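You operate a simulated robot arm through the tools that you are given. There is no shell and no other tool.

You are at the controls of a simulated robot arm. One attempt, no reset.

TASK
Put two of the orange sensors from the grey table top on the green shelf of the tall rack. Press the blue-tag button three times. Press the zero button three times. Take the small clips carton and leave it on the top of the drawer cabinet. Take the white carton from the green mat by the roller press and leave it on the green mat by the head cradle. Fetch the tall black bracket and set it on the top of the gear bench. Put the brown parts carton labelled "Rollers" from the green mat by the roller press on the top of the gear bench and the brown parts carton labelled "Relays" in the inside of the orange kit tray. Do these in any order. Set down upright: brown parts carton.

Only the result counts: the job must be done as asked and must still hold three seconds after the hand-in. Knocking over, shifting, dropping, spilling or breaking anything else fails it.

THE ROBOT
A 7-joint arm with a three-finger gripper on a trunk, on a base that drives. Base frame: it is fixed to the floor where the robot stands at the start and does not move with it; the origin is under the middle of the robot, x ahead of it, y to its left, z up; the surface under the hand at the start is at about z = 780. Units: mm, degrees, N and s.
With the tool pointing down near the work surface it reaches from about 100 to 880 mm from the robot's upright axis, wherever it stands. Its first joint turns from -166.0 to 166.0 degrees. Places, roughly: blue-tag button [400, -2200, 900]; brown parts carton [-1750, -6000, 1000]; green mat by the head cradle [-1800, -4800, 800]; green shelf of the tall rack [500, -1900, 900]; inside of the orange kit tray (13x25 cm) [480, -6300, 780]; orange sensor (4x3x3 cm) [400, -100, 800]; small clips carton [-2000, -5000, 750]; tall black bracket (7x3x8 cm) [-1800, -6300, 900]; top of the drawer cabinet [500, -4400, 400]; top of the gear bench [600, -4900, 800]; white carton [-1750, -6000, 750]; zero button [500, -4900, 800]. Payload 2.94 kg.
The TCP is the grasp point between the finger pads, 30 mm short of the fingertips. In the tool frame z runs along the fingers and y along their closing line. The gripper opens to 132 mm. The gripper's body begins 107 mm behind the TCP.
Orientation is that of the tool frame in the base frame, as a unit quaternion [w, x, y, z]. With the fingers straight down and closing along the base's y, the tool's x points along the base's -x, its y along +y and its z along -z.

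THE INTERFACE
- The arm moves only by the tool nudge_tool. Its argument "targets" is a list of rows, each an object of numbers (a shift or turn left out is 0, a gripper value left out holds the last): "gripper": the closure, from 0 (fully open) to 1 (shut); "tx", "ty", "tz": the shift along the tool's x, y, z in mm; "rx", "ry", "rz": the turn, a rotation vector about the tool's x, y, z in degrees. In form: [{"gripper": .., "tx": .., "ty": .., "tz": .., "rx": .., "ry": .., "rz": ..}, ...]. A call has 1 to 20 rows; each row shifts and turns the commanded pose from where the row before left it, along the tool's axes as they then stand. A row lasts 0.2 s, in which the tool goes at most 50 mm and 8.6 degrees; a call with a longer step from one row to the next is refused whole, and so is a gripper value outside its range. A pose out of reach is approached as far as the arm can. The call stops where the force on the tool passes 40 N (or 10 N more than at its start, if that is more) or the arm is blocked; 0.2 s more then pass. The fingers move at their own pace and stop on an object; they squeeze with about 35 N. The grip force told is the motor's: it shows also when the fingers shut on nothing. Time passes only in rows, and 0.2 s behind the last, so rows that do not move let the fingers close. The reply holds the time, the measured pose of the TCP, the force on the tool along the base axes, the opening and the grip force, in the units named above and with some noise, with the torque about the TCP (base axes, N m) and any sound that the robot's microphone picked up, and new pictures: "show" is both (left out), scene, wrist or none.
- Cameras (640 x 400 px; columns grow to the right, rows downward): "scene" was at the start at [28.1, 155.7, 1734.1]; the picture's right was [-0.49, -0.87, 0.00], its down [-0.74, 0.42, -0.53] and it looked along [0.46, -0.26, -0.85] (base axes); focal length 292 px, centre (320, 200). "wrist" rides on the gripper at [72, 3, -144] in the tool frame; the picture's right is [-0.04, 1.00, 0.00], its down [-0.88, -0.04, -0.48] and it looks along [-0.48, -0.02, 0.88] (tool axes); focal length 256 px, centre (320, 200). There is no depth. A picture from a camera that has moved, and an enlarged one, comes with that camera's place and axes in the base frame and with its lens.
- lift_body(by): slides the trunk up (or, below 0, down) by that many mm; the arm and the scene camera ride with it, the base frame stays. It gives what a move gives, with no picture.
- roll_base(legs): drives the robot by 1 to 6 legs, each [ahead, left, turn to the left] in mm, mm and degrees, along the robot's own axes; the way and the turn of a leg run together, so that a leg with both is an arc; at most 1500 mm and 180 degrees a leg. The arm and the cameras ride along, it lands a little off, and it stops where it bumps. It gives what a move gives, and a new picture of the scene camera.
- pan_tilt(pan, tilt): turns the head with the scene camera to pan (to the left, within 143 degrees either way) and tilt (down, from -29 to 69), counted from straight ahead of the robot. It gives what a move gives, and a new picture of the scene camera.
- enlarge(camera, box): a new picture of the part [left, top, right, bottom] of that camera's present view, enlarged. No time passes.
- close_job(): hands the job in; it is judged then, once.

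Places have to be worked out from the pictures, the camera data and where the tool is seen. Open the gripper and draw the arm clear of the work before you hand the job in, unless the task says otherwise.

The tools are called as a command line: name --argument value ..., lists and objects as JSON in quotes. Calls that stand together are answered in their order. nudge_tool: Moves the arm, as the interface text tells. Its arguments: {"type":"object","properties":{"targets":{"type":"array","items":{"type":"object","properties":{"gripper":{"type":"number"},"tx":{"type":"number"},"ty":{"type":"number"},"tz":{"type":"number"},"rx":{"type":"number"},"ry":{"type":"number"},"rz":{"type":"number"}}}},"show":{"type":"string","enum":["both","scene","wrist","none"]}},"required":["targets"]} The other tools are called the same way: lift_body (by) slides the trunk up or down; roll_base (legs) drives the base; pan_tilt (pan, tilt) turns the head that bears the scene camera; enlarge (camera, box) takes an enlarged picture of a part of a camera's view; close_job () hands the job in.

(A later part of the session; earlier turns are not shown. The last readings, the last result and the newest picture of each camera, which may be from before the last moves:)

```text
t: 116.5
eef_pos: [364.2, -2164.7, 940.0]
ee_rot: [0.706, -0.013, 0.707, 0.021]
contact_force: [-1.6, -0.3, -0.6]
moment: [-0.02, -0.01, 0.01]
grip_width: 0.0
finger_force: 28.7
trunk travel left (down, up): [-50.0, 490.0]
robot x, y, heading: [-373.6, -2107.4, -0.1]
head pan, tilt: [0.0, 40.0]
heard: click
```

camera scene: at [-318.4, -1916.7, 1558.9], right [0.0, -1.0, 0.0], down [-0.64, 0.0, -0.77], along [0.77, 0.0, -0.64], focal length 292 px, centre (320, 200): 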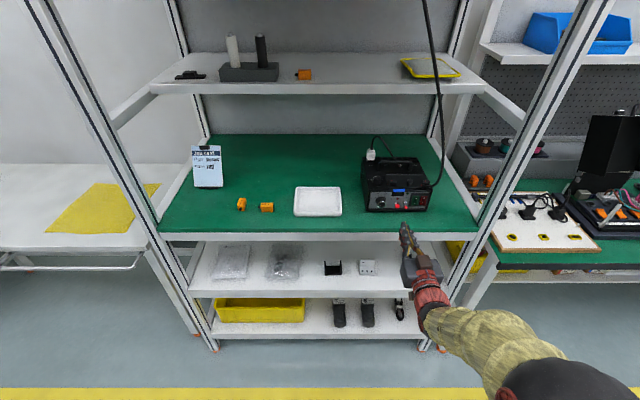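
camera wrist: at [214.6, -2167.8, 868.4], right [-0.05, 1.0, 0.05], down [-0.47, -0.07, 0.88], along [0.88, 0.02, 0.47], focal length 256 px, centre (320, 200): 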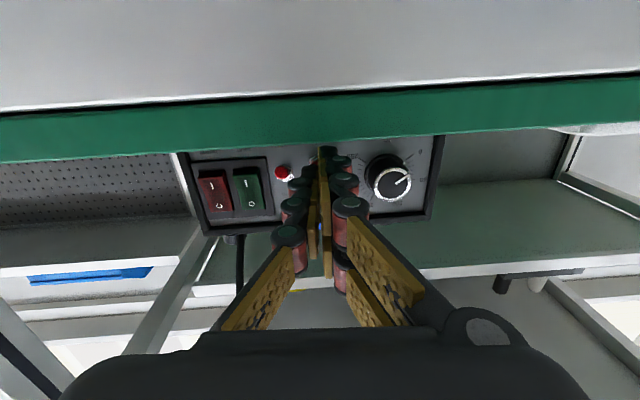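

Third click heard: the blue-tag button is done. I retreat, back out, and raise the trunk again.

nudge_tool --targets '[{"tz": -9}, {"tz": -40}, {"tz": -40}, {"tz": -40}, {}]' --show "none"

roll_base --legs '[[-200, 0, 0]]'

lift_body --by 200

pan_tilt --pan -90 --tilt 20

```text
t: 117.7
eef_pos: [235.4, -2168.2, 939.2]
ee_rot: [0.707, -0.009, 0.706, 0.017]
contact_force: [0.0, 0.0, 0.6]
moment: [0.03, 0.01, 0.01]
grip_width: 0.0
finger_force: 29.3
trunk travel left (down, up): [-50.0, 490.0]
robot x, y, heading: [-372.0, -2103.3, -0.1]
head pan, tilt: [0.0, 40.0]
```

```text
t: 119.3
eef_pos: [32.8, -2167.4, 938.3]
ee_rot: [0.707, -0.011, 0.707, 0.018]
contact_force: [0.9, -0.3, -1.1]
moment: [0.0, -0.02, -0.01]
grip_width: 0.0
finger_force: 28.5
trunk travel left (down, up): [-50.0, 490.0]
robot x, y, heading: [-576.7, -2107.7, -0.0]
head pan, tilt: [0.0, 40.0]
camera scene: at [-522.0, -1917.0, 1558.8], right [0.0, -1.0, 0.0], down [-0.64, 0.0, -0.77], along [0.77, 0.0, -0.64], focal length 292 px, centre (320, 200)
```

scene: 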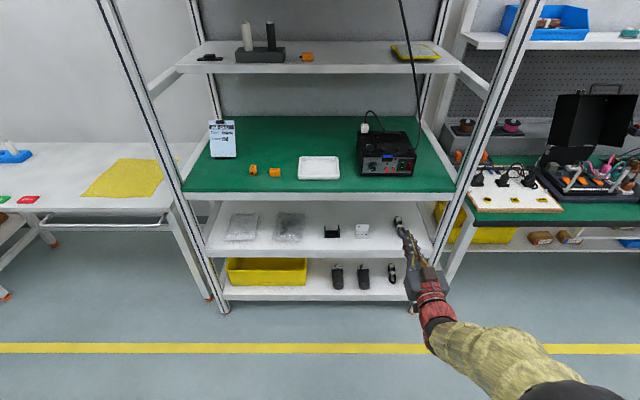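

```text
t: 121.5
eef_pos: [33.7, -2167.6, 1137.4]
ee_rot: [0.707, -0.01, 0.707, 0.018]
contact_force: [-0.3, 0.4, 0.3]
moment: [0.03, -0.03, 0.01]
grip_width: 0.0
finger_force: 28.9
trunk travel left (down, up): [-250.0, 290.0]
robot x, y, heading: [-574.0, -2106.6, 0.1]
head pan, tilt: [0.0, 40.0]
```

```text
t: 123.1
eef_pos: [32.8, -2167.5, 1139.2]
ee_rot: [0.707, -0.011, 0.707, 0.018]
contact_force: [-0.7, 0.3, -0.2]
moment: [-0.02, -0.01, 0.02]
grip_width: 0.1
finger_force: 27.8
trunk travel left (down, up): [-250.0, 290.0]
robot x, y, heading: [-574.0, -2108.1, 0.4]
head pan, tilt: [-90.0, 20.0]
camera scene: at [-607.0, -2010.4, 1790.3], right [-1.0, 0.0, 0.0], down [0.0, 0.34, -0.94], along [0.0, -0.94, -0.34], focal length 292 px, centre (320, 200)
```

scene: 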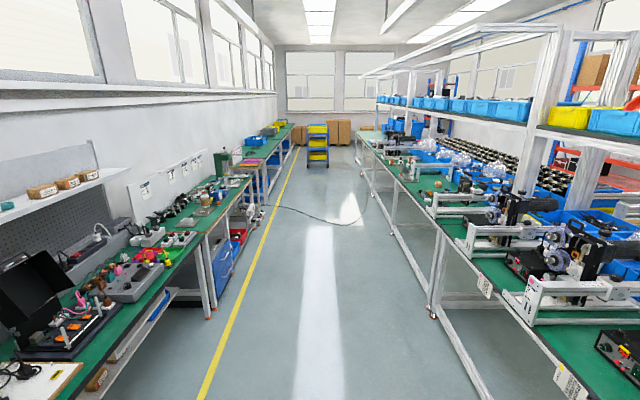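

The aisle is clear. I drive down it to about y ≈ -4600 and look at the gear bench, drawer cabinet and head cradle stations.

roll_base --legs '[[0, -1400, 0], [0, -1200, 0]]'

pan_tilt --pan -15 --tilt 40

```text
t: 135.8
eef_pos: [52.3, -4761.6, 1137.0]
ee_rot: [0.707, -0.019, 0.706, 0.027]
contact_force: [0.0, 0.1, -0.4]
moment: [0.03, 0.0, 0.0]
grip_width: 0.3
finger_force: 29.4
trunk travel left (down, up): [-250.0, 290.0]
robot x, y, heading: [-551.4, -4714.6, 1.6]
head pan, tilt: [-90.0, 20.0]
camera scene: at [-590.2, -4620.6, 1790.3], right [-1.0, -0.03, 0.0], down [-0.01, 0.34, -0.94], along [0.03, -0.94, -0.34], focal length 292 px, centre (320, 200)
```

scene: 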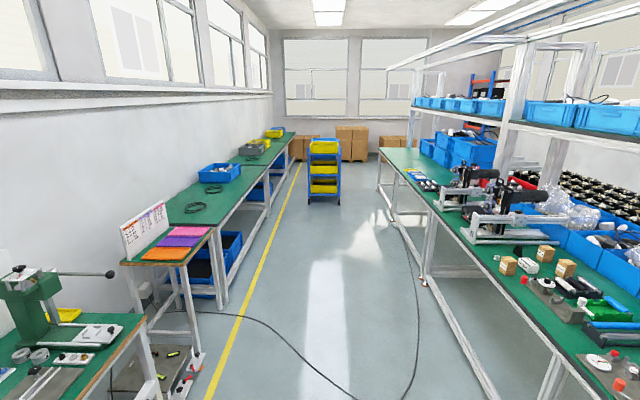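

```text
t: 137.3
eef_pos: [53.7, -4761.5, 1137.3]
ee_rot: [0.707, -0.019, 0.706, 0.027]
contact_force: [0.3, -0.6, 0.2]
moment: [0.01, -0.01, 0.0]
grip_width: 0.0
finger_force: 28.8
trunk travel left (down, up): [-250.0, 290.0]
robot x, y, heading: [-556.7, -4715.3, 1.6]
head pan, tilt: [-15.0, 40.0]
camera scene: at [-510.2, -4547.1, 1758.9], right [-0.23, -0.97, 0.0], down [-0.63, 0.15, -0.77], along [0.75, -0.18, -0.64], focal length 292 px, centre (320, 200)
```

scene: 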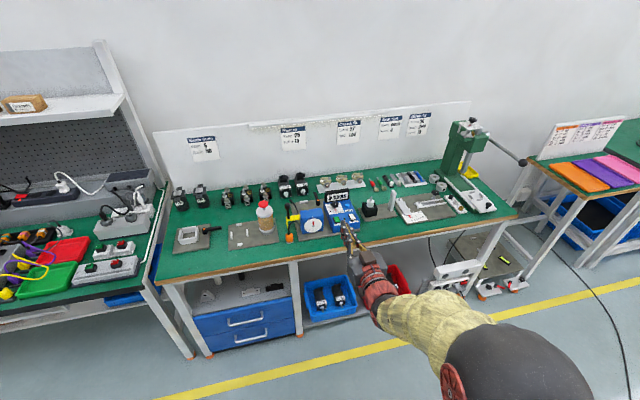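

This is the gear bench, with the blue drawer cabinet beneath it. I enlarge parts of the view.

enlarge --camera "scene" --box '[270, 160, 420, 260]'

enlarge --camera "scene" --box '[160, 240, 320, 360]'

enlarge --camera "scene" --box '[150, 120, 350, 260]'

```text
4.00 times, centred on (345, 210) of scene
camera zoom: at [-510.2, -4547.1, 1758.9], right [-0.23, -0.97, 0.0], down [-0.63, 0.15, -0.77], along [0.75, -0.18, -0.64], focal length 1168 px, centre (220, 160)
```

zoom: 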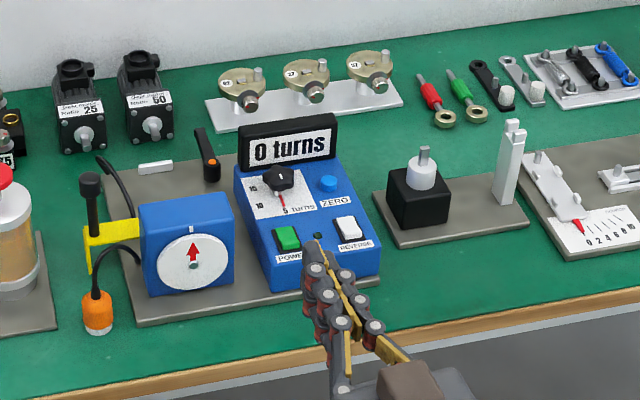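

```text
3.33 times, centred on (240, 300) of scene
camera zoom: at [-510.2, -4547.1, 1758.9], right [-0.23, -0.97, 0.0], down [-0.63, 0.15, -0.77], along [0.75, -0.18, -0.64], focal length 974 px, centre (587, -133)
```

zoom: 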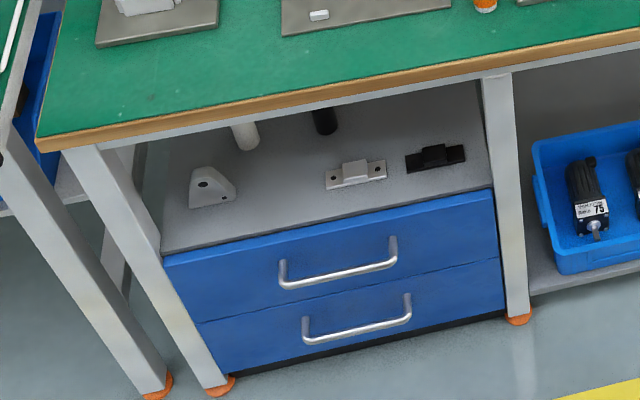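

```text
2.86 times, centred on (250, 190) of scene
camera zoom: at [-510.2, -4547.1, 1758.9], right [-0.23, -0.97, 0.0], down [-0.63, 0.15, -0.77], along [0.75, -0.18, -0.64], focal length 834 px, centre (520, 229)
```

zoom: 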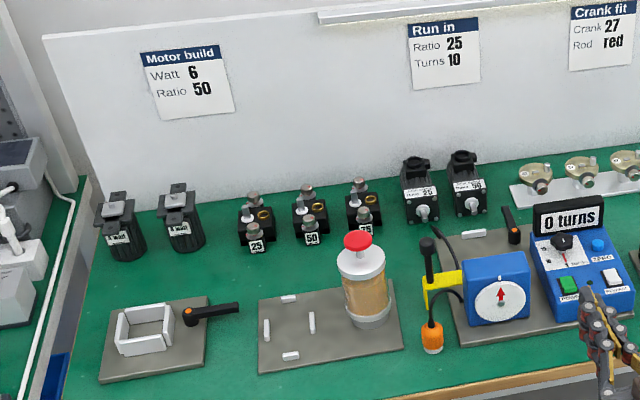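

The ZERO button is the blue round one on the blue "turns" box near (484,-4918,≈850). I bring the tool to point down (closing along x) in the aisle first.

nudge_tool --targets '[{"tx": 40}, {"tx": 40}, {"ry": 8.2}, {"ry": 8.2}, {"ry": 8.2}, {"ry": 8.2}, {"ry": 8.2}, {"ry": 8.2}, {"ry": 8.2}, {"ry": 8.2}, {"ry": 8.2}, {"ry": 8.2}, {"ry": 8.0}, {}]' --show "none"

nudge_tool --targets '[{"rz": 8.2}, {"rz": 8.2}, {"rz": 8.2}, {"rz": 8.2}, {"rz": 8.2}, {"rz": 8.2}, {"rz": 8.2}, {"rz": 8.2}, {"rz": 8.2}, {"rz": 8.2}, {"rz": 8.0}, {}]' --show "none"

roll_base --legs '[[350, -190, -1.6]]'

```text
t: 140.3
eef_pos: [54.8, -4755.1, 1058.8]
ee_rot: [-0.001, -0.034, 0.999, 0.005]
contact_force: [0.4, 0.0, 0.2]
moment: [0.02, -0.01, 0.05]
grip_width: 0.1
finger_force: 28.8
out of reach, approached as far as the arm can: row 10
trunk travel left (down, up): [-250.0, 290.0]
robot x, y, heading: [-557.0, -4716.1, 1.9]
head pan, tilt: [-15.0, 40.0]
```

```text
t: 142.9
eef_pos: [54.3, -4756.3, 1059.1]
ee_rot: [-0.003, 0.684, 0.729, 0.004]
contact_force: [0.8, -0.3, -0.9]
moment: [-0.04, 0.01, -0.02]
grip_width: 0.0
finger_force: 28.6
trunk travel left (down, up): [-250.0, 290.0]
robot x, y, heading: [-555.8, -4717.7, 1.8]
head pan, tilt: [-15.0, 40.0]
```

```text
t: 145.4
eef_pos: [406.8, -4959.3, 1057.8]
ee_rot: [-0.005, 0.693, 0.721, 0.004]
contact_force: [0.8, 0.6, 0.3]
moment: [-0.02, -0.02, -0.01]
grip_width: 0.0
finger_force: 29.0
trunk travel left (down, up): [-250.0, 290.0]
robot x, y, heading: [-201.1, -4902.0, 0.3]
head pan, tilt: [-15.0, 40.0]
camera scene: at [-152.8, -4735.3, 1758.8], right [-0.26, -0.97, 0.0], down [-0.62, 0.16, -0.77], along [0.74, -0.2, -0.64], focal length 292 px, centre (320, 200)
```

scene: 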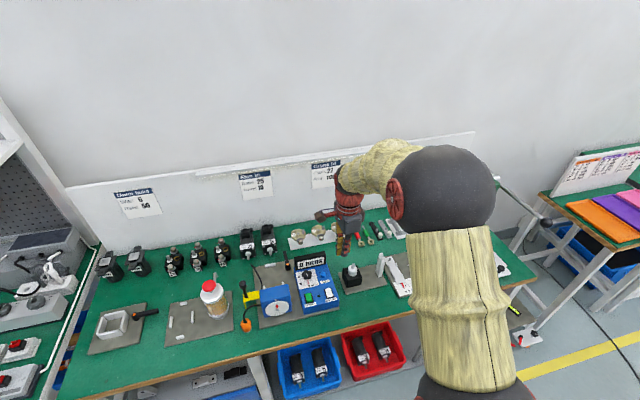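

I look at the blue box with both cameras from here.

enlarge --camera "scene" --box '[260, 240, 360, 320]'

nudge_tool --targets '[{}]' --show "wrist"

```text
5.00 times, centred on (310, 280) of scene
camera zoom: at [-152.8, -4735.3, 1758.8], right [-0.26, -0.97, 0.0], down [-0.62, 0.16, -0.77], along [0.74, -0.2, -0.64], focal length 1460 px, centre (370, -200)
```

zoom: 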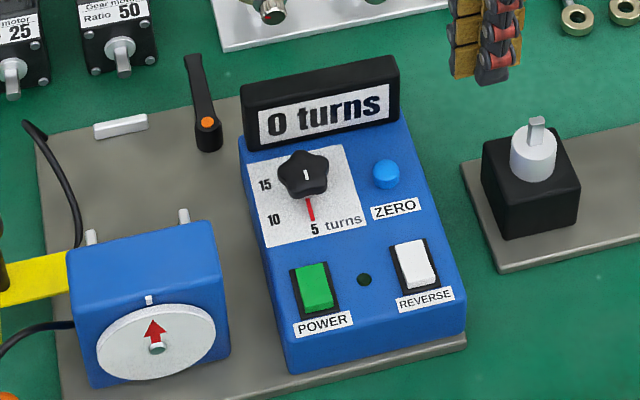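

```text
t: 145.8
eef_pos: [404.7, -4960.2, 1058.4]
ee_rot: [-0.003, 0.693, 0.721, 0.004]
contact_force: [-0.6, 0.2, 0.0]
moment: [0.01, -0.03, 0.0]
grip_width: 0.3
finger_force: 28.6
trunk travel left (down, up): [-250.0, 290.0]
robot x, y, heading: [-202.6, -4900.6, 0.4]
head pan, tilt: [-15.0, 40.0]
camera wrist: at [405.3, -4887.6, 1204.2], right [1.0, 0.0, 0.0], down [0.0, -0.88, 0.47], along [0.0, -0.47, -0.88], focal length 256 px, centre (320, 200)
```

wrist: 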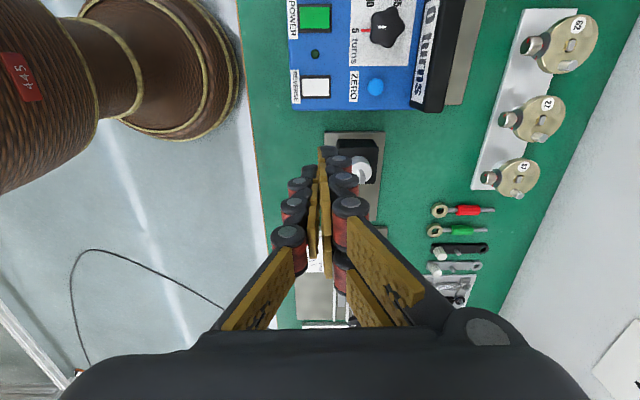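

ZERO button triangulates to (477,-4914,849), its panel nearly level. I move the closed fingers above it, tip about 20 mm clear.

nudge_tool --targets '[{"tx": 22, "ty": 37, "tz": 0}, {"tx": 22, "ty": 37, "tz": 20}, {"tz": 45}, {"tz": 45}, {"tz": 42}, {}, {}]'

```text
t: 147.4
eef_pos: [476.2, -4910.5, 910.0]
ee_rot: [-0.003, 0.693, 0.721, 0.004]
contact_force: [0.3, 0.6, 0.7]
moment: [0.03, 0.03, 0.0]
grip_width: 0.3
finger_force: 28.2
trunk travel left (down, up): [-250.0, 290.0]
robot x, y, heading: [-206.0, -4898.1, 0.5]
head pan, tilt: [-15.0, 40.0]
camera scene: at [-153.4, -4735.1, 1758.9], right [-0.26, -0.97, 0.0], down [-0.62, 0.16, -0.77], along [0.74, -0.2, -0.64], focal length 292 px, centre (320, 200)
camera wrist: at [476.2, -4840.2, 1055.2], right [1.0, 0.0, 0.0], down [0.0, -0.88, 0.47], along [0.0, -0.47, -0.88], focal length 256 px, centre (320, 200)
```

scene: 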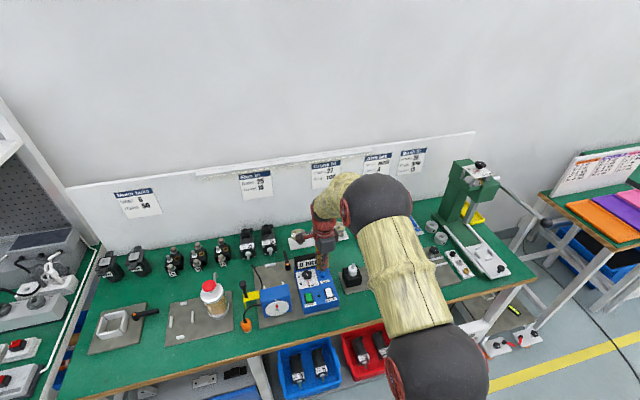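
wrist: 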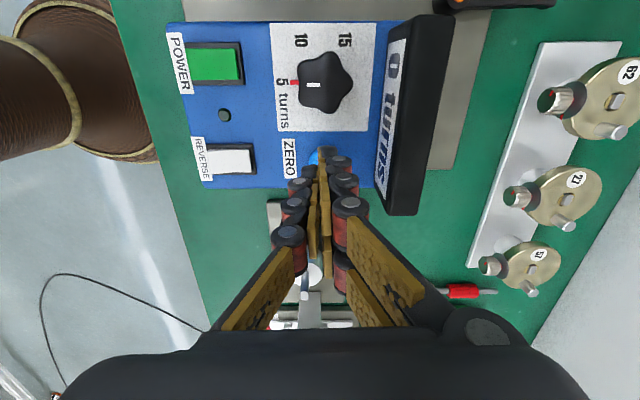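

The fingers are over the ZERO button. I lower 24 mm, then 2 mm steps until the click.

nudge_tool --targets '[{"tz": 12, "tx": -2}, {"tz": 10}, {"tz": 2}, {}]' --show "none"

nudge_tool --targets '[{"tz": 2}, {"tz": 1}, {}]' --show "none"

nudge_tool --targets '[{"tz": 1.5}, {"tz": 1.5}, {}]' --show "none"

```text
t: 148.4
eef_pos: [478.7, -4912.2, 883.7]
ee_rot: [-0.003, 0.693, 0.721, 0.004]
contact_force: [-0.8, -0.4, -0.6]
moment: [-0.02, 0.05, 0.0]
grip_width: 0.3
finger_force: 28.7
trunk travel left (down, up): [-250.0, 290.0]
robot x, y, heading: [-203.3, -4903.1, 0.1]
head pan, tilt: [-15.0, 40.0]
```

```text
t: 149.2
eef_pos: [478.2, -4912.4, 879.4]
ee_rot: [-0.004, 0.693, 0.721, 0.003]
contact_force: [-0.7, 0.1, -0.1]
moment: [0.03, 0.0, 0.0]
grip_width: 0.0
finger_force: 28.6
trunk travel left (down, up): [-250.0, 290.0]
robot x, y, heading: [-200.0, -4901.4, -0.0]
head pan, tilt: [-15.0, 40.0]
```

```text
t: 150.0
eef_pos: [477.9, -4911.7, 876.8]
ee_rot: [-0.003, 0.693, 0.721, 0.003]
contact_force: [-0.3, -0.1, 1.5]
moment: [0.03, 0.0, 0.01]
grip_width: 0.2
finger_force: 28.8
trunk travel left (down, up): [-250.0, 290.0]
robot x, y, heading: [-202.6, -4904.2, -0.0]
head pan, tilt: [-15.0, 40.0]
```

Slight contact (1.5 N). I go 1-2 mm deeper and listen for the click.

nudge_tool --targets '[{"tz": 1.5}, {}]' --show "none"

nudge_tool --targets '[{"tz": 1.5}, {}]' --show "none"

```text
t: 150.6
eef_pos: [477.5, -4912.0, 874.8]
ee_rot: [-0.003, 0.693, 0.721, 0.004]
contact_force: [0.2, 0.4, 1.2]
moment: [0.01, 0.0, 0.03]
grip_width: 0.1
finger_force: 28.5
trunk travel left (down, up): [-250.0, 290.0]
robot x, y, heading: [-200.6, -4900.9, 0.3]
head pan, tilt: [-15.0, 40.0]
```

```text
t: 151.2
eef_pos: [477.6, -4912.3, 872.9]
ee_rot: [-0.002, 0.693, 0.721, 0.005]
contact_force: [0.4, 0.1, 2.0]
moment: [0.02, 0.05, -0.01]
grip_width: 0.2
finger_force: 28.4
trunk travel left (down, up): [-250.0, 290.0]
robot x, y, heading: [-202.1, -4901.0, 0.2]
head pan, tilt: [-15.0, 40.0]
heard: click
```

First click on ZERO. Up 9 mm, down 9 mm for the second press.

nudge_tool --targets '[{"tz": -5}, {"tz": -4}, {}, {}]' --show "none"

nudge_tool --targets '[{"tz": 4}, {"tz": 3}, {"tz": 2}, {}]' --show "none"

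```text
t: 152.2
eef_pos: [479.0, -4912.5, 882.4]
ee_rot: [-0.004, 0.693, 0.72, 0.004]
contact_force: [0.0, -0.4, -0.1]
moment: [-0.02, 0.0, -0.02]
grip_width: 0.0
finger_force: 28.4
trunk travel left (down, up): [-250.0, 290.0]
robot x, y, heading: [-200.2, -4904.5, 0.4]
head pan, tilt: [-15.0, 40.0]
```

```text
t: 153.2
eef_pos: [478.3, -4912.9, 874.7]
ee_rot: [-0.003, 0.693, 0.721, 0.004]
contact_force: [0.4, 0.9, 1.4]
moment: [0.0, -0.02, 0.01]
grip_width: 0.0
finger_force: 28.5
trunk travel left (down, up): [-250.0, 290.0]
robot x, y, heading: [-204.8, -4902.1, 0.2]
head pan, tilt: [-15.0, 40.0]
```

No click yet at this depth; I press 1 mm deeper.

nudge_tool --targets '[{"tz": 1}, {}]' --show "none"

```text
t: 153.8
eef_pos: [478.1, -4912.6, 873.9]
ee_rot: [-0.003, 0.693, 0.721, 0.004]
contact_force: [0.1, -0.8, 2.6]
moment: [-0.04, 0.02, 0.0]
grip_width: 0.0
finger_force: 28.1
trunk travel left (down, up): [-250.0, 290.0]
robot x, y, heading: [-204.2, -4901.3, 0.1]
head pan, tilt: [-15.0, 40.0]
heard: click
```

Second click. Now up 9 mm and down 10.5 mm for the third.

nudge_tool --targets '[{"tz": -5}, {"tz": -4}, {}, {}]' --show "none"

nudge_tool --targets '[{"tz": 4}, {"tz": 3}, {"tz": 2.2}, {}]' --show "none"

```text
t: 154.8
eef_pos: [477.4, -4913.7, 882.6]
ee_rot: [-0.004, 0.692, 0.721, 0.004]
contact_force: [-0.3, 0.0, 0.5]
moment: [-0.02, 0.02, 0.0]
grip_width: 0.3
finger_force: 28.5
trunk travel left (down, up): [-250.0, 290.0]
robot x, y, heading: [-201.9, -4906.5, 0.2]
head pan, tilt: [-15.0, 40.0]
```

```text
t: 155.8
eef_pos: [477.7, -4911.5, 873.6]
ee_rot: [-0.004, 0.693, 0.721, 0.003]
contact_force: [1.8, 0.4, 3.1]
moment: [-0.01, -0.05, -0.02]
grip_width: 0.2
finger_force: 28.6
trunk travel left (down, up): [-250.0, 290.0]
robot x, y, heading: [-204.1, -4903.2, 0.0]
head pan, tilt: [-15.0, 40.0]
heard: click
```

Third click: ZERO done. I lift the hand clear and survey the bench top for free spots.

nudge_tool --targets '[{"tz": -10}, {"tz": -40}, {"tz": -40}, {"tz": -40}, {"ty": -40}, {"ty": -40}, {"ty": -40}, {}]' --show "none"

roll_base --legs '[[-300, 0, 0]]'

pan_tilt --pan 0 --tilt 38

```text
t: 157.6
eef_pos: [359.4, -4918.1, 1002.9]
ee_rot: [-0.003, 0.693, 0.721, 0.004]
contact_force: [-0.5, -0.3, -0.4]
moment: [0.04, -0.01, 0.0]
grip_width: 0.0
finger_force: 28.6
trunk travel left (down, up): [-250.0, 290.0]
robot x, y, heading: [-201.0, -4900.2, 0.1]
head pan, tilt: [-15.0, 40.0]
```

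```text
t: 159.7
eef_pos: [60.0, -4915.9, 1003.5]
ee_rot: [-0.003, 0.69, 0.723, 0.004]
contact_force: [0.5, 0.3, 0.6]
moment: [0.04, 0.0, 0.01]
grip_width: 0.2
finger_force: 28.7
trunk travel left (down, up): [-250.0, 290.0]
robot x, y, heading: [-501.6, -4902.3, 0.8]
head pan, tilt: [-15.0, 40.0]
camera scene: at [-455.3, -4736.6, 1758.9], right [-0.25, -0.97, 0.0], down [-0.62, 0.16, -0.77], along [0.74, -0.19, -0.64], focal length 292 px, centre (320, 200)
```

scene: 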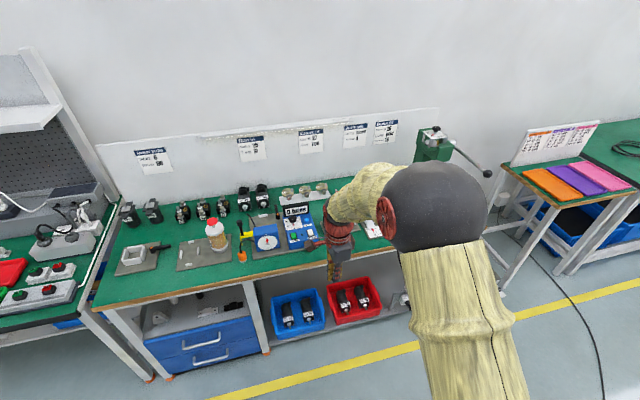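

```text
t: 160.4
eef_pos: [58.9, -4915.5, 1003.6]
ee_rot: [-0.003, 0.69, 0.724, 0.003]
contact_force: [-0.1, -0.6, -0.2]
moment: [0.02, 0.02, 0.0]
grip_width: 0.0
finger_force: 28.5
trunk travel left (down, up): [-250.0, 290.0]
robot x, y, heading: [-503.9, -4906.4, 0.5]
head pan, tilt: [0.0, 38.0]
camera scene: at [-450.7, -4714.6, 1761.8], right [0.01, -1.0, 0.0], down [-0.62, -0.01, -0.79], along [0.79, 0.01, -0.62], focal length 292 px, centre (320, 200)
```

scene: 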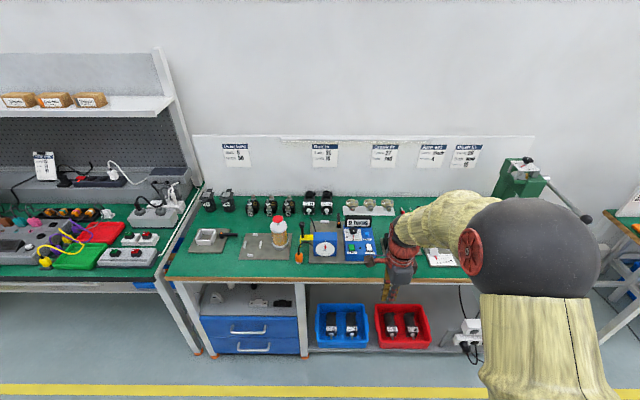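

I enlarge the bench top and the cabinet top.

enlarge --camera "scene" --box '[160, 180, 360, 300]'

enlarge --camera "scene" --box '[180, 270, 320, 360]'

pan_tilt --pan 140 --tilt 30

```text
3.20 times, centred on (260, 240) of scene
camera zoom: at [-450.7, -4714.6, 1761.8], right [0.01, -1.0, 0.0], down [-0.62, -0.01, -0.79], along [0.79, 0.01, -0.62], focal length 934 px, centre (512, 72)
```

zoom: 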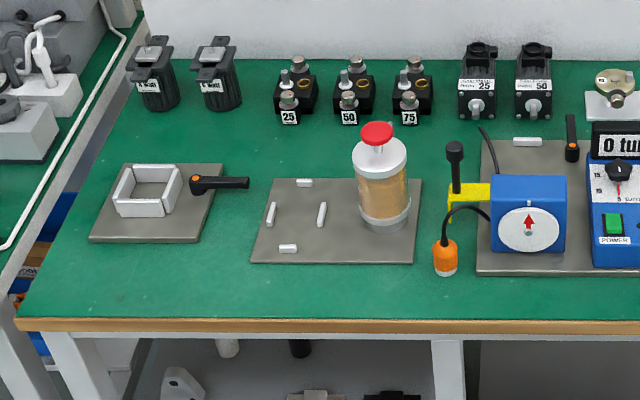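

```text
4.44 times, centred on (250, 315) of scene
camera zoom: at [-450.7, -4714.6, 1761.8], right [0.01, -1.0, 0.0], down [-0.62, -0.01, -0.79], along [0.79, 0.01, -0.62], focal length 1298 px, centre (631, -311)
```

zoom: 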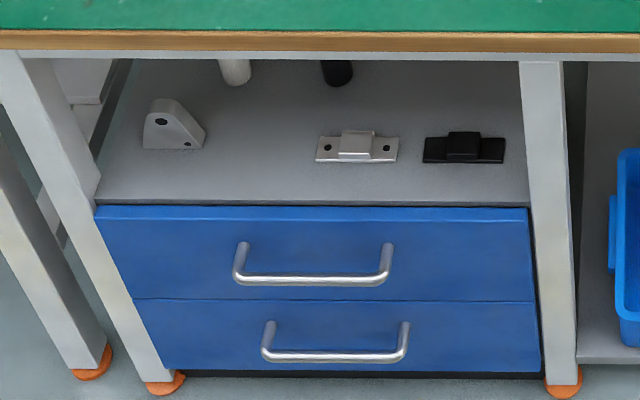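

```text
t: 162.7
eef_pos: [59.7, -4917.0, 1003.6]
ee_rot: [-0.004, 0.691, 0.723, 0.004]
contact_force: [-0.3, 0.8, 1.3]
moment: [0.0, 0.03, -0.03]
grip_width: 0.1
finger_force: 28.6
trunk travel left (down, up): [-250.0, 290.0]
robot x, y, heading: [-504.7, -4907.3, 0.6]
head pan, tilt: [140.0, 30.0]
camera scene: at [-607.0, -4657.9, 1774.2], right [0.64, 0.77, 0.0], down [0.39, -0.32, -0.87], along [-0.67, 0.55, -0.5], focal length 292 px, centre (320, 200)
```

scene: 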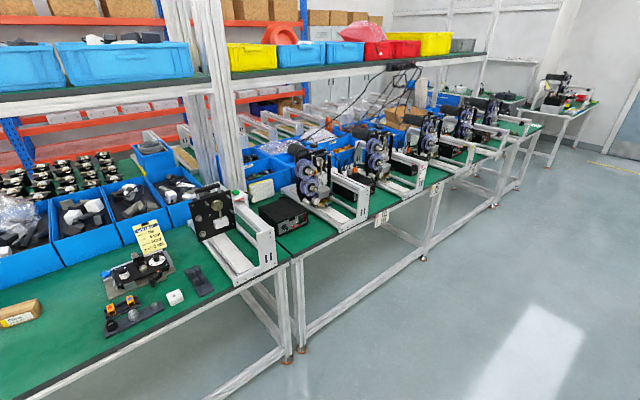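

Free green areas exist at the bench front-left (≈(350,-4230)) and behind the frame plate. Now I turn the robot round to face the opposite stations.

roll_base --legs '[[0, 0, 179.4]]'

pan_tilt --pan 0 --tilt 35

```text
t: 170.4
eef_pos: [-1067.5, -4903.1, 1004.6]
ee_rot: [0.004, 0.73, -0.684, 0.003]
contact_force: [0.3, 0.4, 0.1]
moment: [0.04, -0.02, 0.0]
grip_width: 0.1
finger_force: 28.5
trunk travel left (down, up): [-250.0, 290.0]
robot x, y, heading: [-503.4, -4904.3, -178.5]
head pan, tilt: [140.0, 30.0]
camera scene: at [-400.2, -5150.6, 1774.2], right [-0.62, -0.78, 0.0], down [-0.39, 0.31, -0.87], along [0.68, -0.54, -0.5], focal length 292 px, centre (320, 200)
```

scene: 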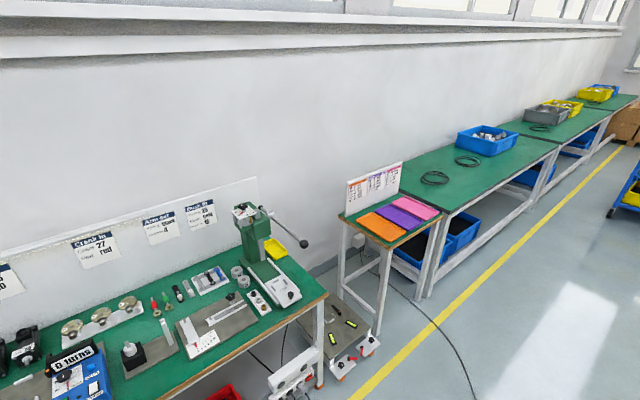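

```text
t: 172.7
eef_pos: [-1067.4, -4903.5, 1003.1]
ee_rot: [0.004, 0.729, -0.684, 0.004]
contact_force: [-0.1, -0.2, -0.6]
moment: [-0.03, -0.02, -0.01]
grip_width: 0.0
finger_force: 28.2
trunk travel left (down, up): [-250.0, 290.0]
robot x, y, heading: [-502.5, -4905.7, -178.5]
head pan, tilt: [0.0, 35.0]
camera scene: at [-559.1, -5096.8, 1766.4], right [-0.03, 1.0, 0.0], down [0.57, 0.02, -0.82], along [-0.82, -0.02, -0.57], focal length 292 px, centre (320, 200)
```

scene: 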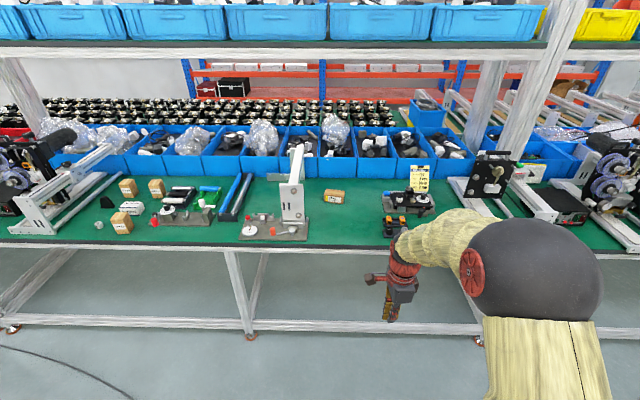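

I enlarge the opposite bench.

enlarge --camera "scene" --box '[80, 160, 260, 260]'

enlarge --camera "scene" --box '[220, 130, 450, 260]'

```text
3.56 times, centred on (170, 210) of scene
camera zoom: at [-559.1, -5096.8, 1766.4], right [-0.03, 1.0, 0.0], down [0.57, 0.02, -0.82], along [-0.82, -0.02, -0.57], focal length 1038 px, centre (853, 164)
```

zoom: 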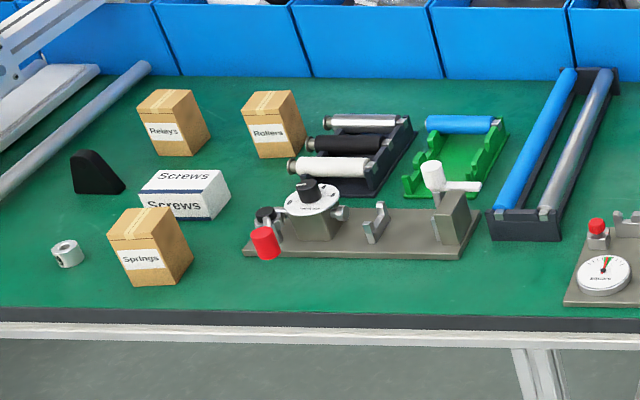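

```text
2.78 times, centred on (335, 195) of scene
camera zoom: at [-559.1, -5096.8, 1766.4], right [-0.03, 1.0, 0.0], down [0.57, 0.02, -0.82], along [-0.82, -0.02, -0.57], focal length 813 px, centre (278, 214)
```

zoom: 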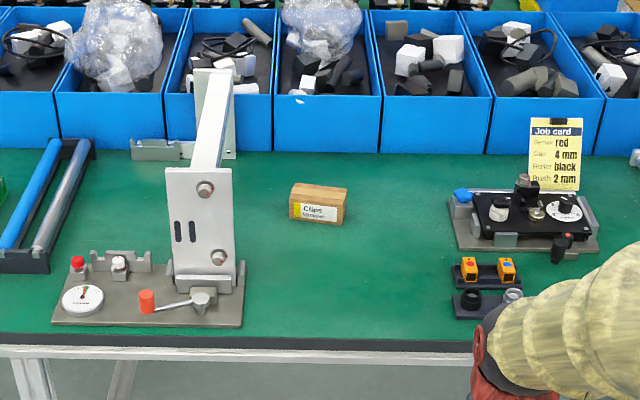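

I can read the cartons: Relays, Rollers, Springs (brown), Screws (white), the black wedge-like bracket, and the small Clips carton at about (-1985,-5050). I drive toward the bench for the Clips carton first.

roll_base --legs '[[600, 0, -1.5]]'

nudge_tool --targets '[{"gripper": 0.0}, {}, {}, {}, {}, {}]'

```text
t: 176.1
eef_pos: [-1669.6, -4900.0, 1004.0]
ee_rot: [0.004, 0.722, -0.692, 0.004]
contact_force: [1.4, 1.0, 0.0]
moment: [-0.02, -0.01, 0.03]
grip_width: 0.1
finger_force: 28.8
trunk travel left (down, up): [-250.0, 290.0]
robot x, y, heading: [-1107.7, -4918.3, -179.8]
head pan, tilt: [0.0, 35.0]
camera scene: at [-1165.3, -5105.2, 1766.4], right [0.0, 1.0, 0.0], down [0.57, 0.0, -0.82], along [-0.82, 0.0, -0.57], focal length 292 px, centre (320, 200)
```

scene: 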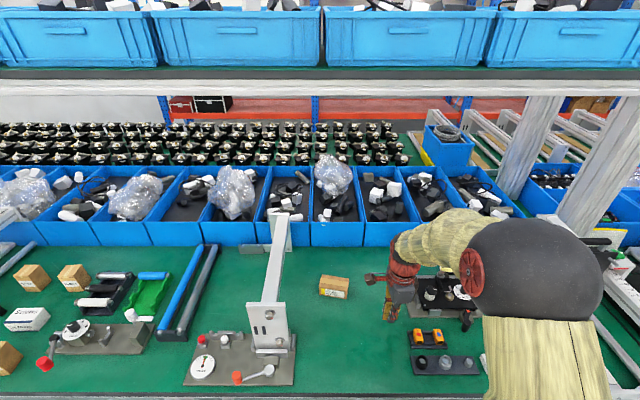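

```text
t: 177.5
eef_pos: [-1669.4, -4899.1, 1003.7]
ee_rot: [0.005, 0.722, -0.692, 0.003]
contact_force: [0.0, -0.2, 0.2]
moment: [0.0, 0.02, 0.01]
grip_width: 99.4
finger_force: 0.1
trunk travel left (down, up): [-250.0, 290.0]
robot x, y, heading: [-1104.4, -4911.6, -179.7]
head pan, tilt: [0.0, 35.0]
camera scene: at [-1165.0, -5105.2, 1766.4], right [0.0, 1.0, 0.0], down [0.57, 0.0, -0.82], along [-0.82, 0.0, -0.57], focal length 292 px, centre (320, 200)
camera wrist: at [-1668.9, -4969.4, 1149.3], right [-1.0, 0.0, 0.0], down [0.0, 0.88, 0.47], along [0.0, 0.47, -0.88], focal length 256 px, centre (320, 200)
```

scene: 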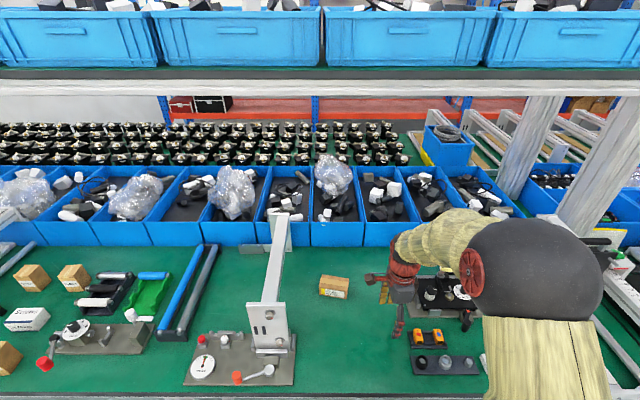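
wrist: 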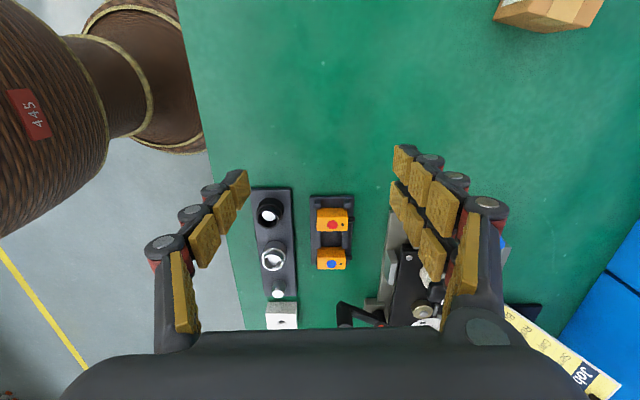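

I move the hand over the Clips carton for a close look.

nudge_tool --targets '[{"tx": 35, "ty": 35}, {"tx": 35, "ty": 35}, {"tx": 35, "ty": 35}, {"ty": 35}, {"ty": 35}, {}]'

```text
t: 178.9
eef_pos: [-1839.3, -5012.7, 1005.6]
ee_rot: [0.004, 0.722, -0.692, 0.003]
contact_force: [0.1, 0.5, -1.0]
moment: [0.0, -0.02, 0.0]
grip_width: 132.0
finger_force: 0.0
trunk travel left (down, up): [-250.0, 290.0]
robot x, y, heading: [-1101.1, -4915.5, -179.5]
head pan, tilt: [0.0, 35.0]
camera scene: at [-1165.3, -5105.5, 1766.4], right [0.0, 1.0, 0.0], down [0.57, 0.0, -0.82], along [-0.82, 0.0, -0.57], focal length 292 px, centre (320, 200)
camera wrist: at [-1840.5, -5082.9, 1151.3], right [-1.0, 0.0, 0.0], down [0.0, 0.88, 0.47], along [0.0, 0.47, -0.88], focal length 256 px, centre (320, 200)
```

scene: 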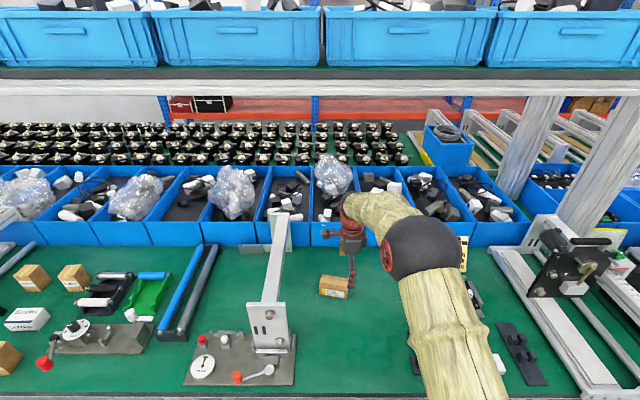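
wrist: 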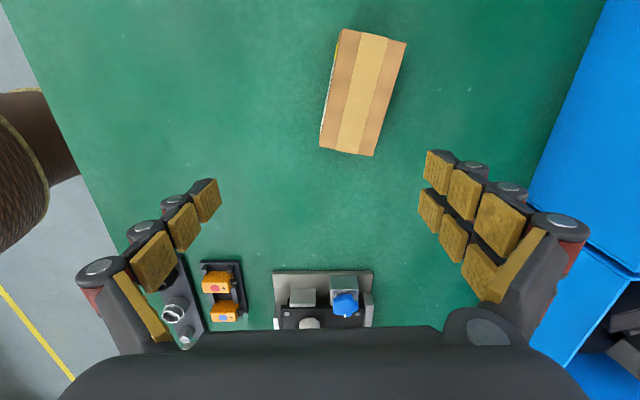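

I enlarge the scene view on the Clips carton to triangulate its height and size.

enlarge --camera "scene" --box '[290, 255, 380, 311]'

enlarge --camera "wrist" --box '[280, 0, 440, 180]'

```text
7.11 times, centred on (335, 283) of scene
camera zoom: at [-1165.3, -5105.5, 1766.4], right [0.0, 1.0, 0.0], down [0.57, 0.0, -0.82], along [-0.82, 0.0, -0.57], focal length 2077 px, centre (213, -390)
```

zoom: 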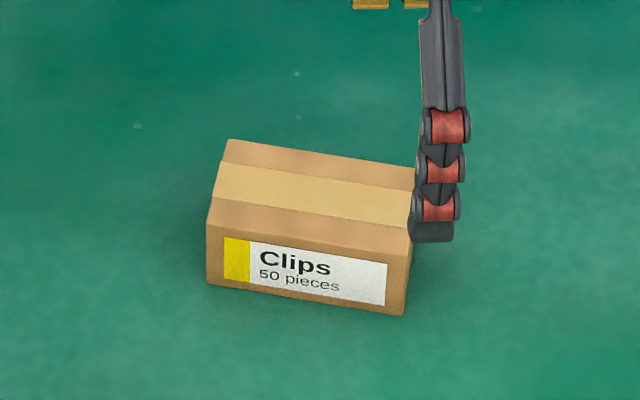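

```text
2.22 times, centred on (360, 90) of wrist
camera zoom: at [-1840.5, -5082.9, 1151.3], right [-1.0, 0.0, 0.0], down [0.0, 0.88, 0.47], along [0.0, 0.47, -0.88], focal length 569 px, centre (231, 444)
```

zoom: 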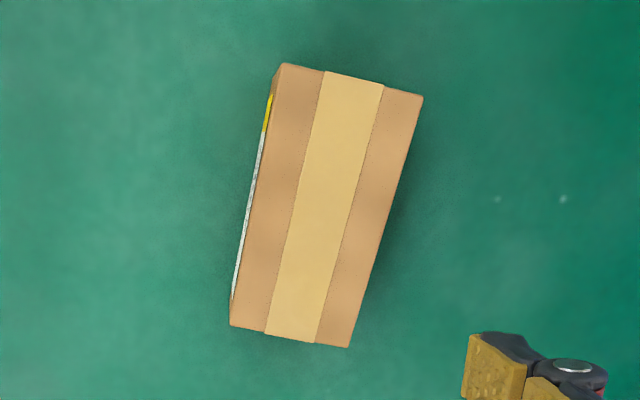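

The Clips carton measures about 102×56×51 mm, top z≈896, bench ≈846, centre (-1877,-5053), turned ~11°. I align the open fingers across its width and descend part way.

nudge_tool --targets '[{"tx": 19, "ty": 20, "gripper": 0.25}, {"tx": 19, "ty": 20}, {"rz": 6.55}, {"rz": 6.55}, {"tz": 40}, {"tz": 30}, {}, {}]'

```text
t: 180.7
eef_pos: [-1879.2, -5051.3, 937.0]
ee_rot: [-0.004, -0.638, 0.77, -0.005]
contact_force: [0.2, -0.1, -0.8]
moment: [0.02, 0.01, 0.03]
grip_width: 99.0
finger_force: 0.1
trunk travel left (down, up): [-250.0, 290.0]
robot x, y, heading: [-1104.5, -4915.2, -179.7]
head pan, tilt: [0.0, 35.0]
camera scene: at [-1165.1, -5105.3, 1766.4], right [0.0, 1.0, 0.0], down [0.57, 0.0, -0.82], along [-0.82, 0.0, -0.57], focal length 292 px, centre (320, 200)
camera wrist: at [-1895.2, -5119.3, 1082.2], right [-0.97, 0.23, 0.0], down [0.2, 0.86, 0.47], along [0.11, 0.45, -0.88], focal length 256 px, centre (320, 200)
```

scene: 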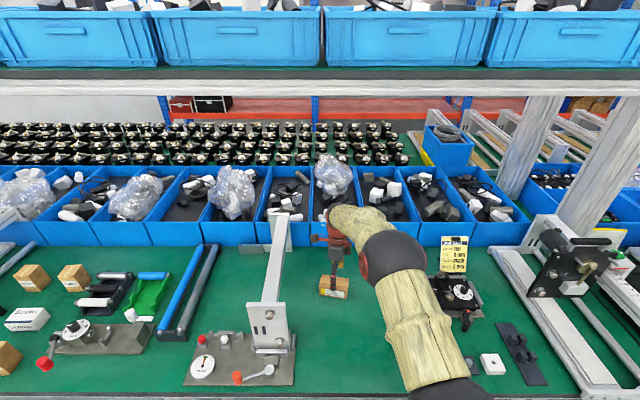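
wrist: 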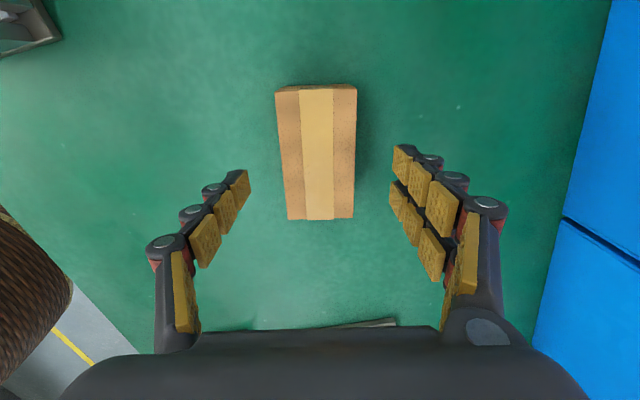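

Well aligned. I descend to TCP z ≈ 882 and close.

nudge_tool --targets '[{"tx": 4, "tz": 25}, {"tz": 20}, {"tz": 9}, {}, {"gripper": 0.5}, {"gripper": 0.7}, {"gripper": 0.8}, {"gripper": 0.9}, {}, {}]'

```text
t: 182.9
eef_pos: [-1878.0, -5056.9, 881.0]
ee_rot: [-0.003, -0.638, 0.77, -0.003]
contact_force: [1.3, 0.5, 0.7]
moment: [0.01, -0.01, -0.06]
grip_width: 57.4
finger_force: 35.5
trunk travel left (down, up): [-250.0, 290.0]
robot x, y, heading: [-1107.0, -4912.6, -179.5]
head pan, tilt: [0.0, 35.0]
camera scene: at [-1165.1, -5105.3, 1766.4], right [0.0, 1.0, 0.0], down [0.57, 0.0, -0.82], along [-0.82, 0.0, -0.57], focal length 292 px, centre (320, 200)
camera wrist: at [-1895.1, -5123.8, 1027.6], right [-0.97, 0.23, 0.0], down [0.2, 0.86, 0.47], along [0.11, 0.45, -0.88], focal length 256 px, centre (320, 200)
```

scene: 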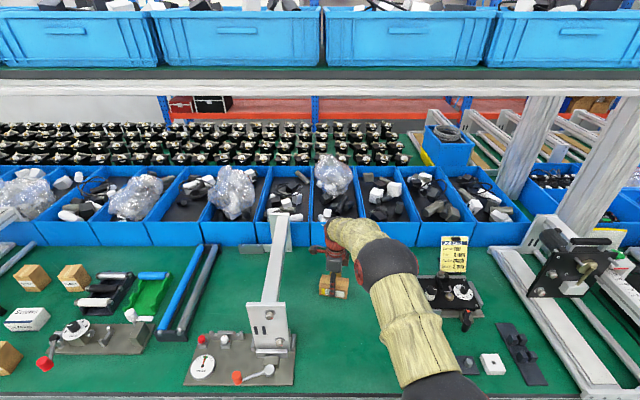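
wrist: 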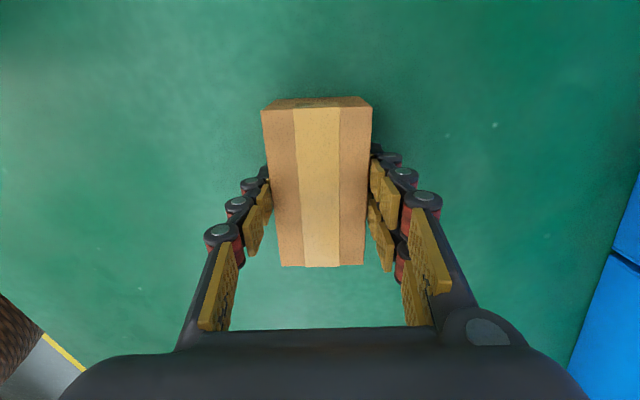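

Gripped (57 mm). I lift 80 mm, turn the carton 100° so its length runs along x, and move it to a free spot nearer the bench front.

nudge_tool --targets '[{"tz": -20}, {"tz": -30}, {"tz": -30}, {"rz": -7.75}, {"rz": -7.75}, {"rz": -7.75}, {"rz": -7.75}, {"rz": -7.75}, {"rz": -7.75}, {"rz": -7.75}, {"rz": -7.75}, {"rz": -7.75}, {"rz": -7.75}, {"rz": -7.75}, {"rz": -7.75}, {"rz": -7.7}, {"tx": 46, "ty": -19}, {"tx": 46, "ty": -19}, {"tx": 46, "ty": -19}, {}]'

```text
t: 187.1
eef_pos: [-1738.9, -4999.1, 959.9]
ee_rot: [0.006, 1.0, 0.0, 0.0]
contact_force: [0.1, -0.9, -1.1]
moment: [-0.03, 0.01, 0.01]
grip_width: 56.9
finger_force: 35.3
trunk travel left (down, up): [-250.0, 290.0]
robot x, y, heading: [-1106.3, -4913.2, -179.7]
head pan, tilt: [0.0, 35.0]
camera scene: at [-1164.8, -5105.1, 1766.4], right [0.0, 1.0, 0.0], down [0.57, 0.0, -0.82], along [-0.82, 0.0, -0.57], focal length 292 px, centre (320, 200)
camera wrist: at [-1667.6, -5000.0, 1104.2], right [-0.04, -1.0, 0.01], down [-0.88, 0.04, 0.48], along [-0.48, 0.01, -0.88], focal length 256 px, centre (320, 200)
```

scene: 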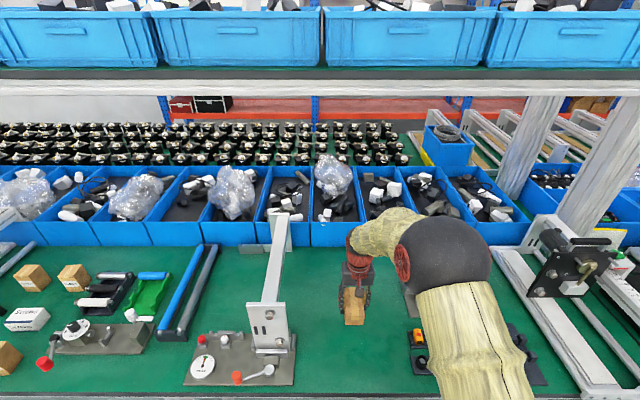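
wrist: 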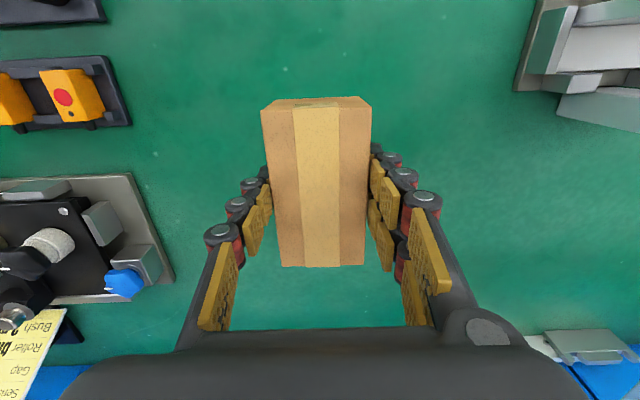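

The carton is aligned over a clear spot. I lower it to the bench and release.

nudge_tool --targets '[{"tz": 30}, {"tz": 25}, {"tz": 15}, {"tz": 5}, {"tz": 2}, {}]' --show "none"

nudge_tool --targets '[{"tz": 1.5}, {"tz": 1.5}, {}]' --show "none"

```text
t: 188.5
eef_pos: [-1740.6, -4999.4, 883.8]
ee_rot: [0.005, 1.0, -0.001, 0.002]
contact_force: [-0.1, -0.1, -1.9]
moment: [-0.01, 0.0, -0.04]
grip_width: 57.3
finger_force: 34.9
trunk travel left (down, up): [-250.0, 290.0]
robot x, y, heading: [-1103.8, -4917.4, -179.8]
head pan, tilt: [0.0, 35.0]
```

```text
t: 189.3
eef_pos: [-1740.6, -4999.0, 881.9]
ee_rot: [0.006, 1.0, -0.001, -0.002]
contact_force: [2.0, -0.3, 15.4]
moment: [0.49, -0.94, -0.08]
grip_width: 57.2
finger_force: 34.8
trunk travel left (down, up): [-250.0, 290.0]
robot x, y, heading: [-1105.1, -4917.5, -179.7]
head pan, tilt: [0.0, 35.0]
```

It is standing on the bench. I open, rise, tilt the tool 45° forward and go to a pre-grasp behind the carton.

nudge_tool --targets '[{"gripper": 0.5}, {"gripper": 0.35}, {}, {}, {"tz": -25}, {"tz": -50}, {"ry": -7.5}, {"ry": -7.5}, {"ry": -7.5}, {"ry": -7.5}, {"ry": -7.5}, {"ry": -7.5}, {"tx": 30.4, "tz": -20.5}, {"tx": 30.4, "tz": -20.5}, {}]'

```text
t: 192.5
eef_pos: [-1668.1, -5000.6, 942.9]
ee_rot: [0.005, 0.924, -0.002, -0.383]
contact_force: [0.5, -0.2, 0.6]
moment: [-0.02, -0.01, -0.01]
grip_width: 85.9
finger_force: 0.0
trunk travel left (down, up): [-250.0, 290.0]
robot x, y, heading: [-1105.2, -4913.0, -179.7]
head pan, tilt: [0.0, 35.0]
camera scene: at [-1164.4, -5105.2, 1766.4], right [0.0, 1.0, 0.0], down [0.57, 0.0, -0.82], along [-0.82, 0.0, -0.57], focal length 292 px, centre (320, 200)
camera wrist: at [-1515.7, -5001.3, 994.2], right [-0.03, -1.0, 0.04], down [-0.28, 0.05, 0.96], along [-0.96, 0.02, -0.28], focal length 256 px, centre (320, 200)
```

scene: 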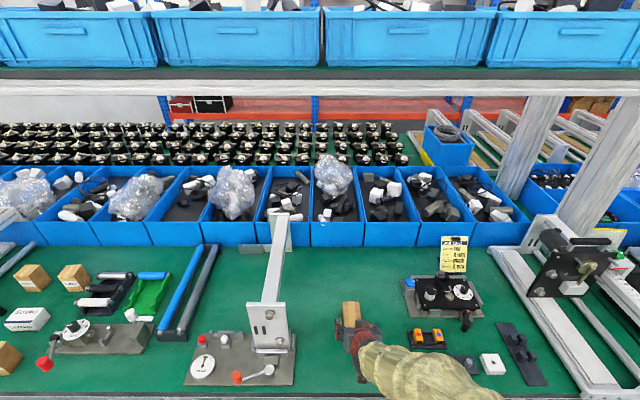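
wrist: 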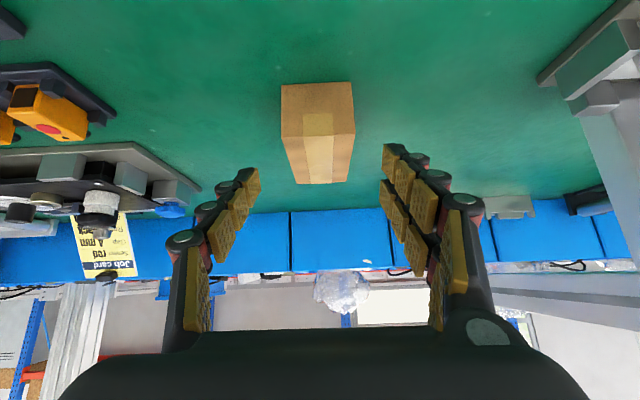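

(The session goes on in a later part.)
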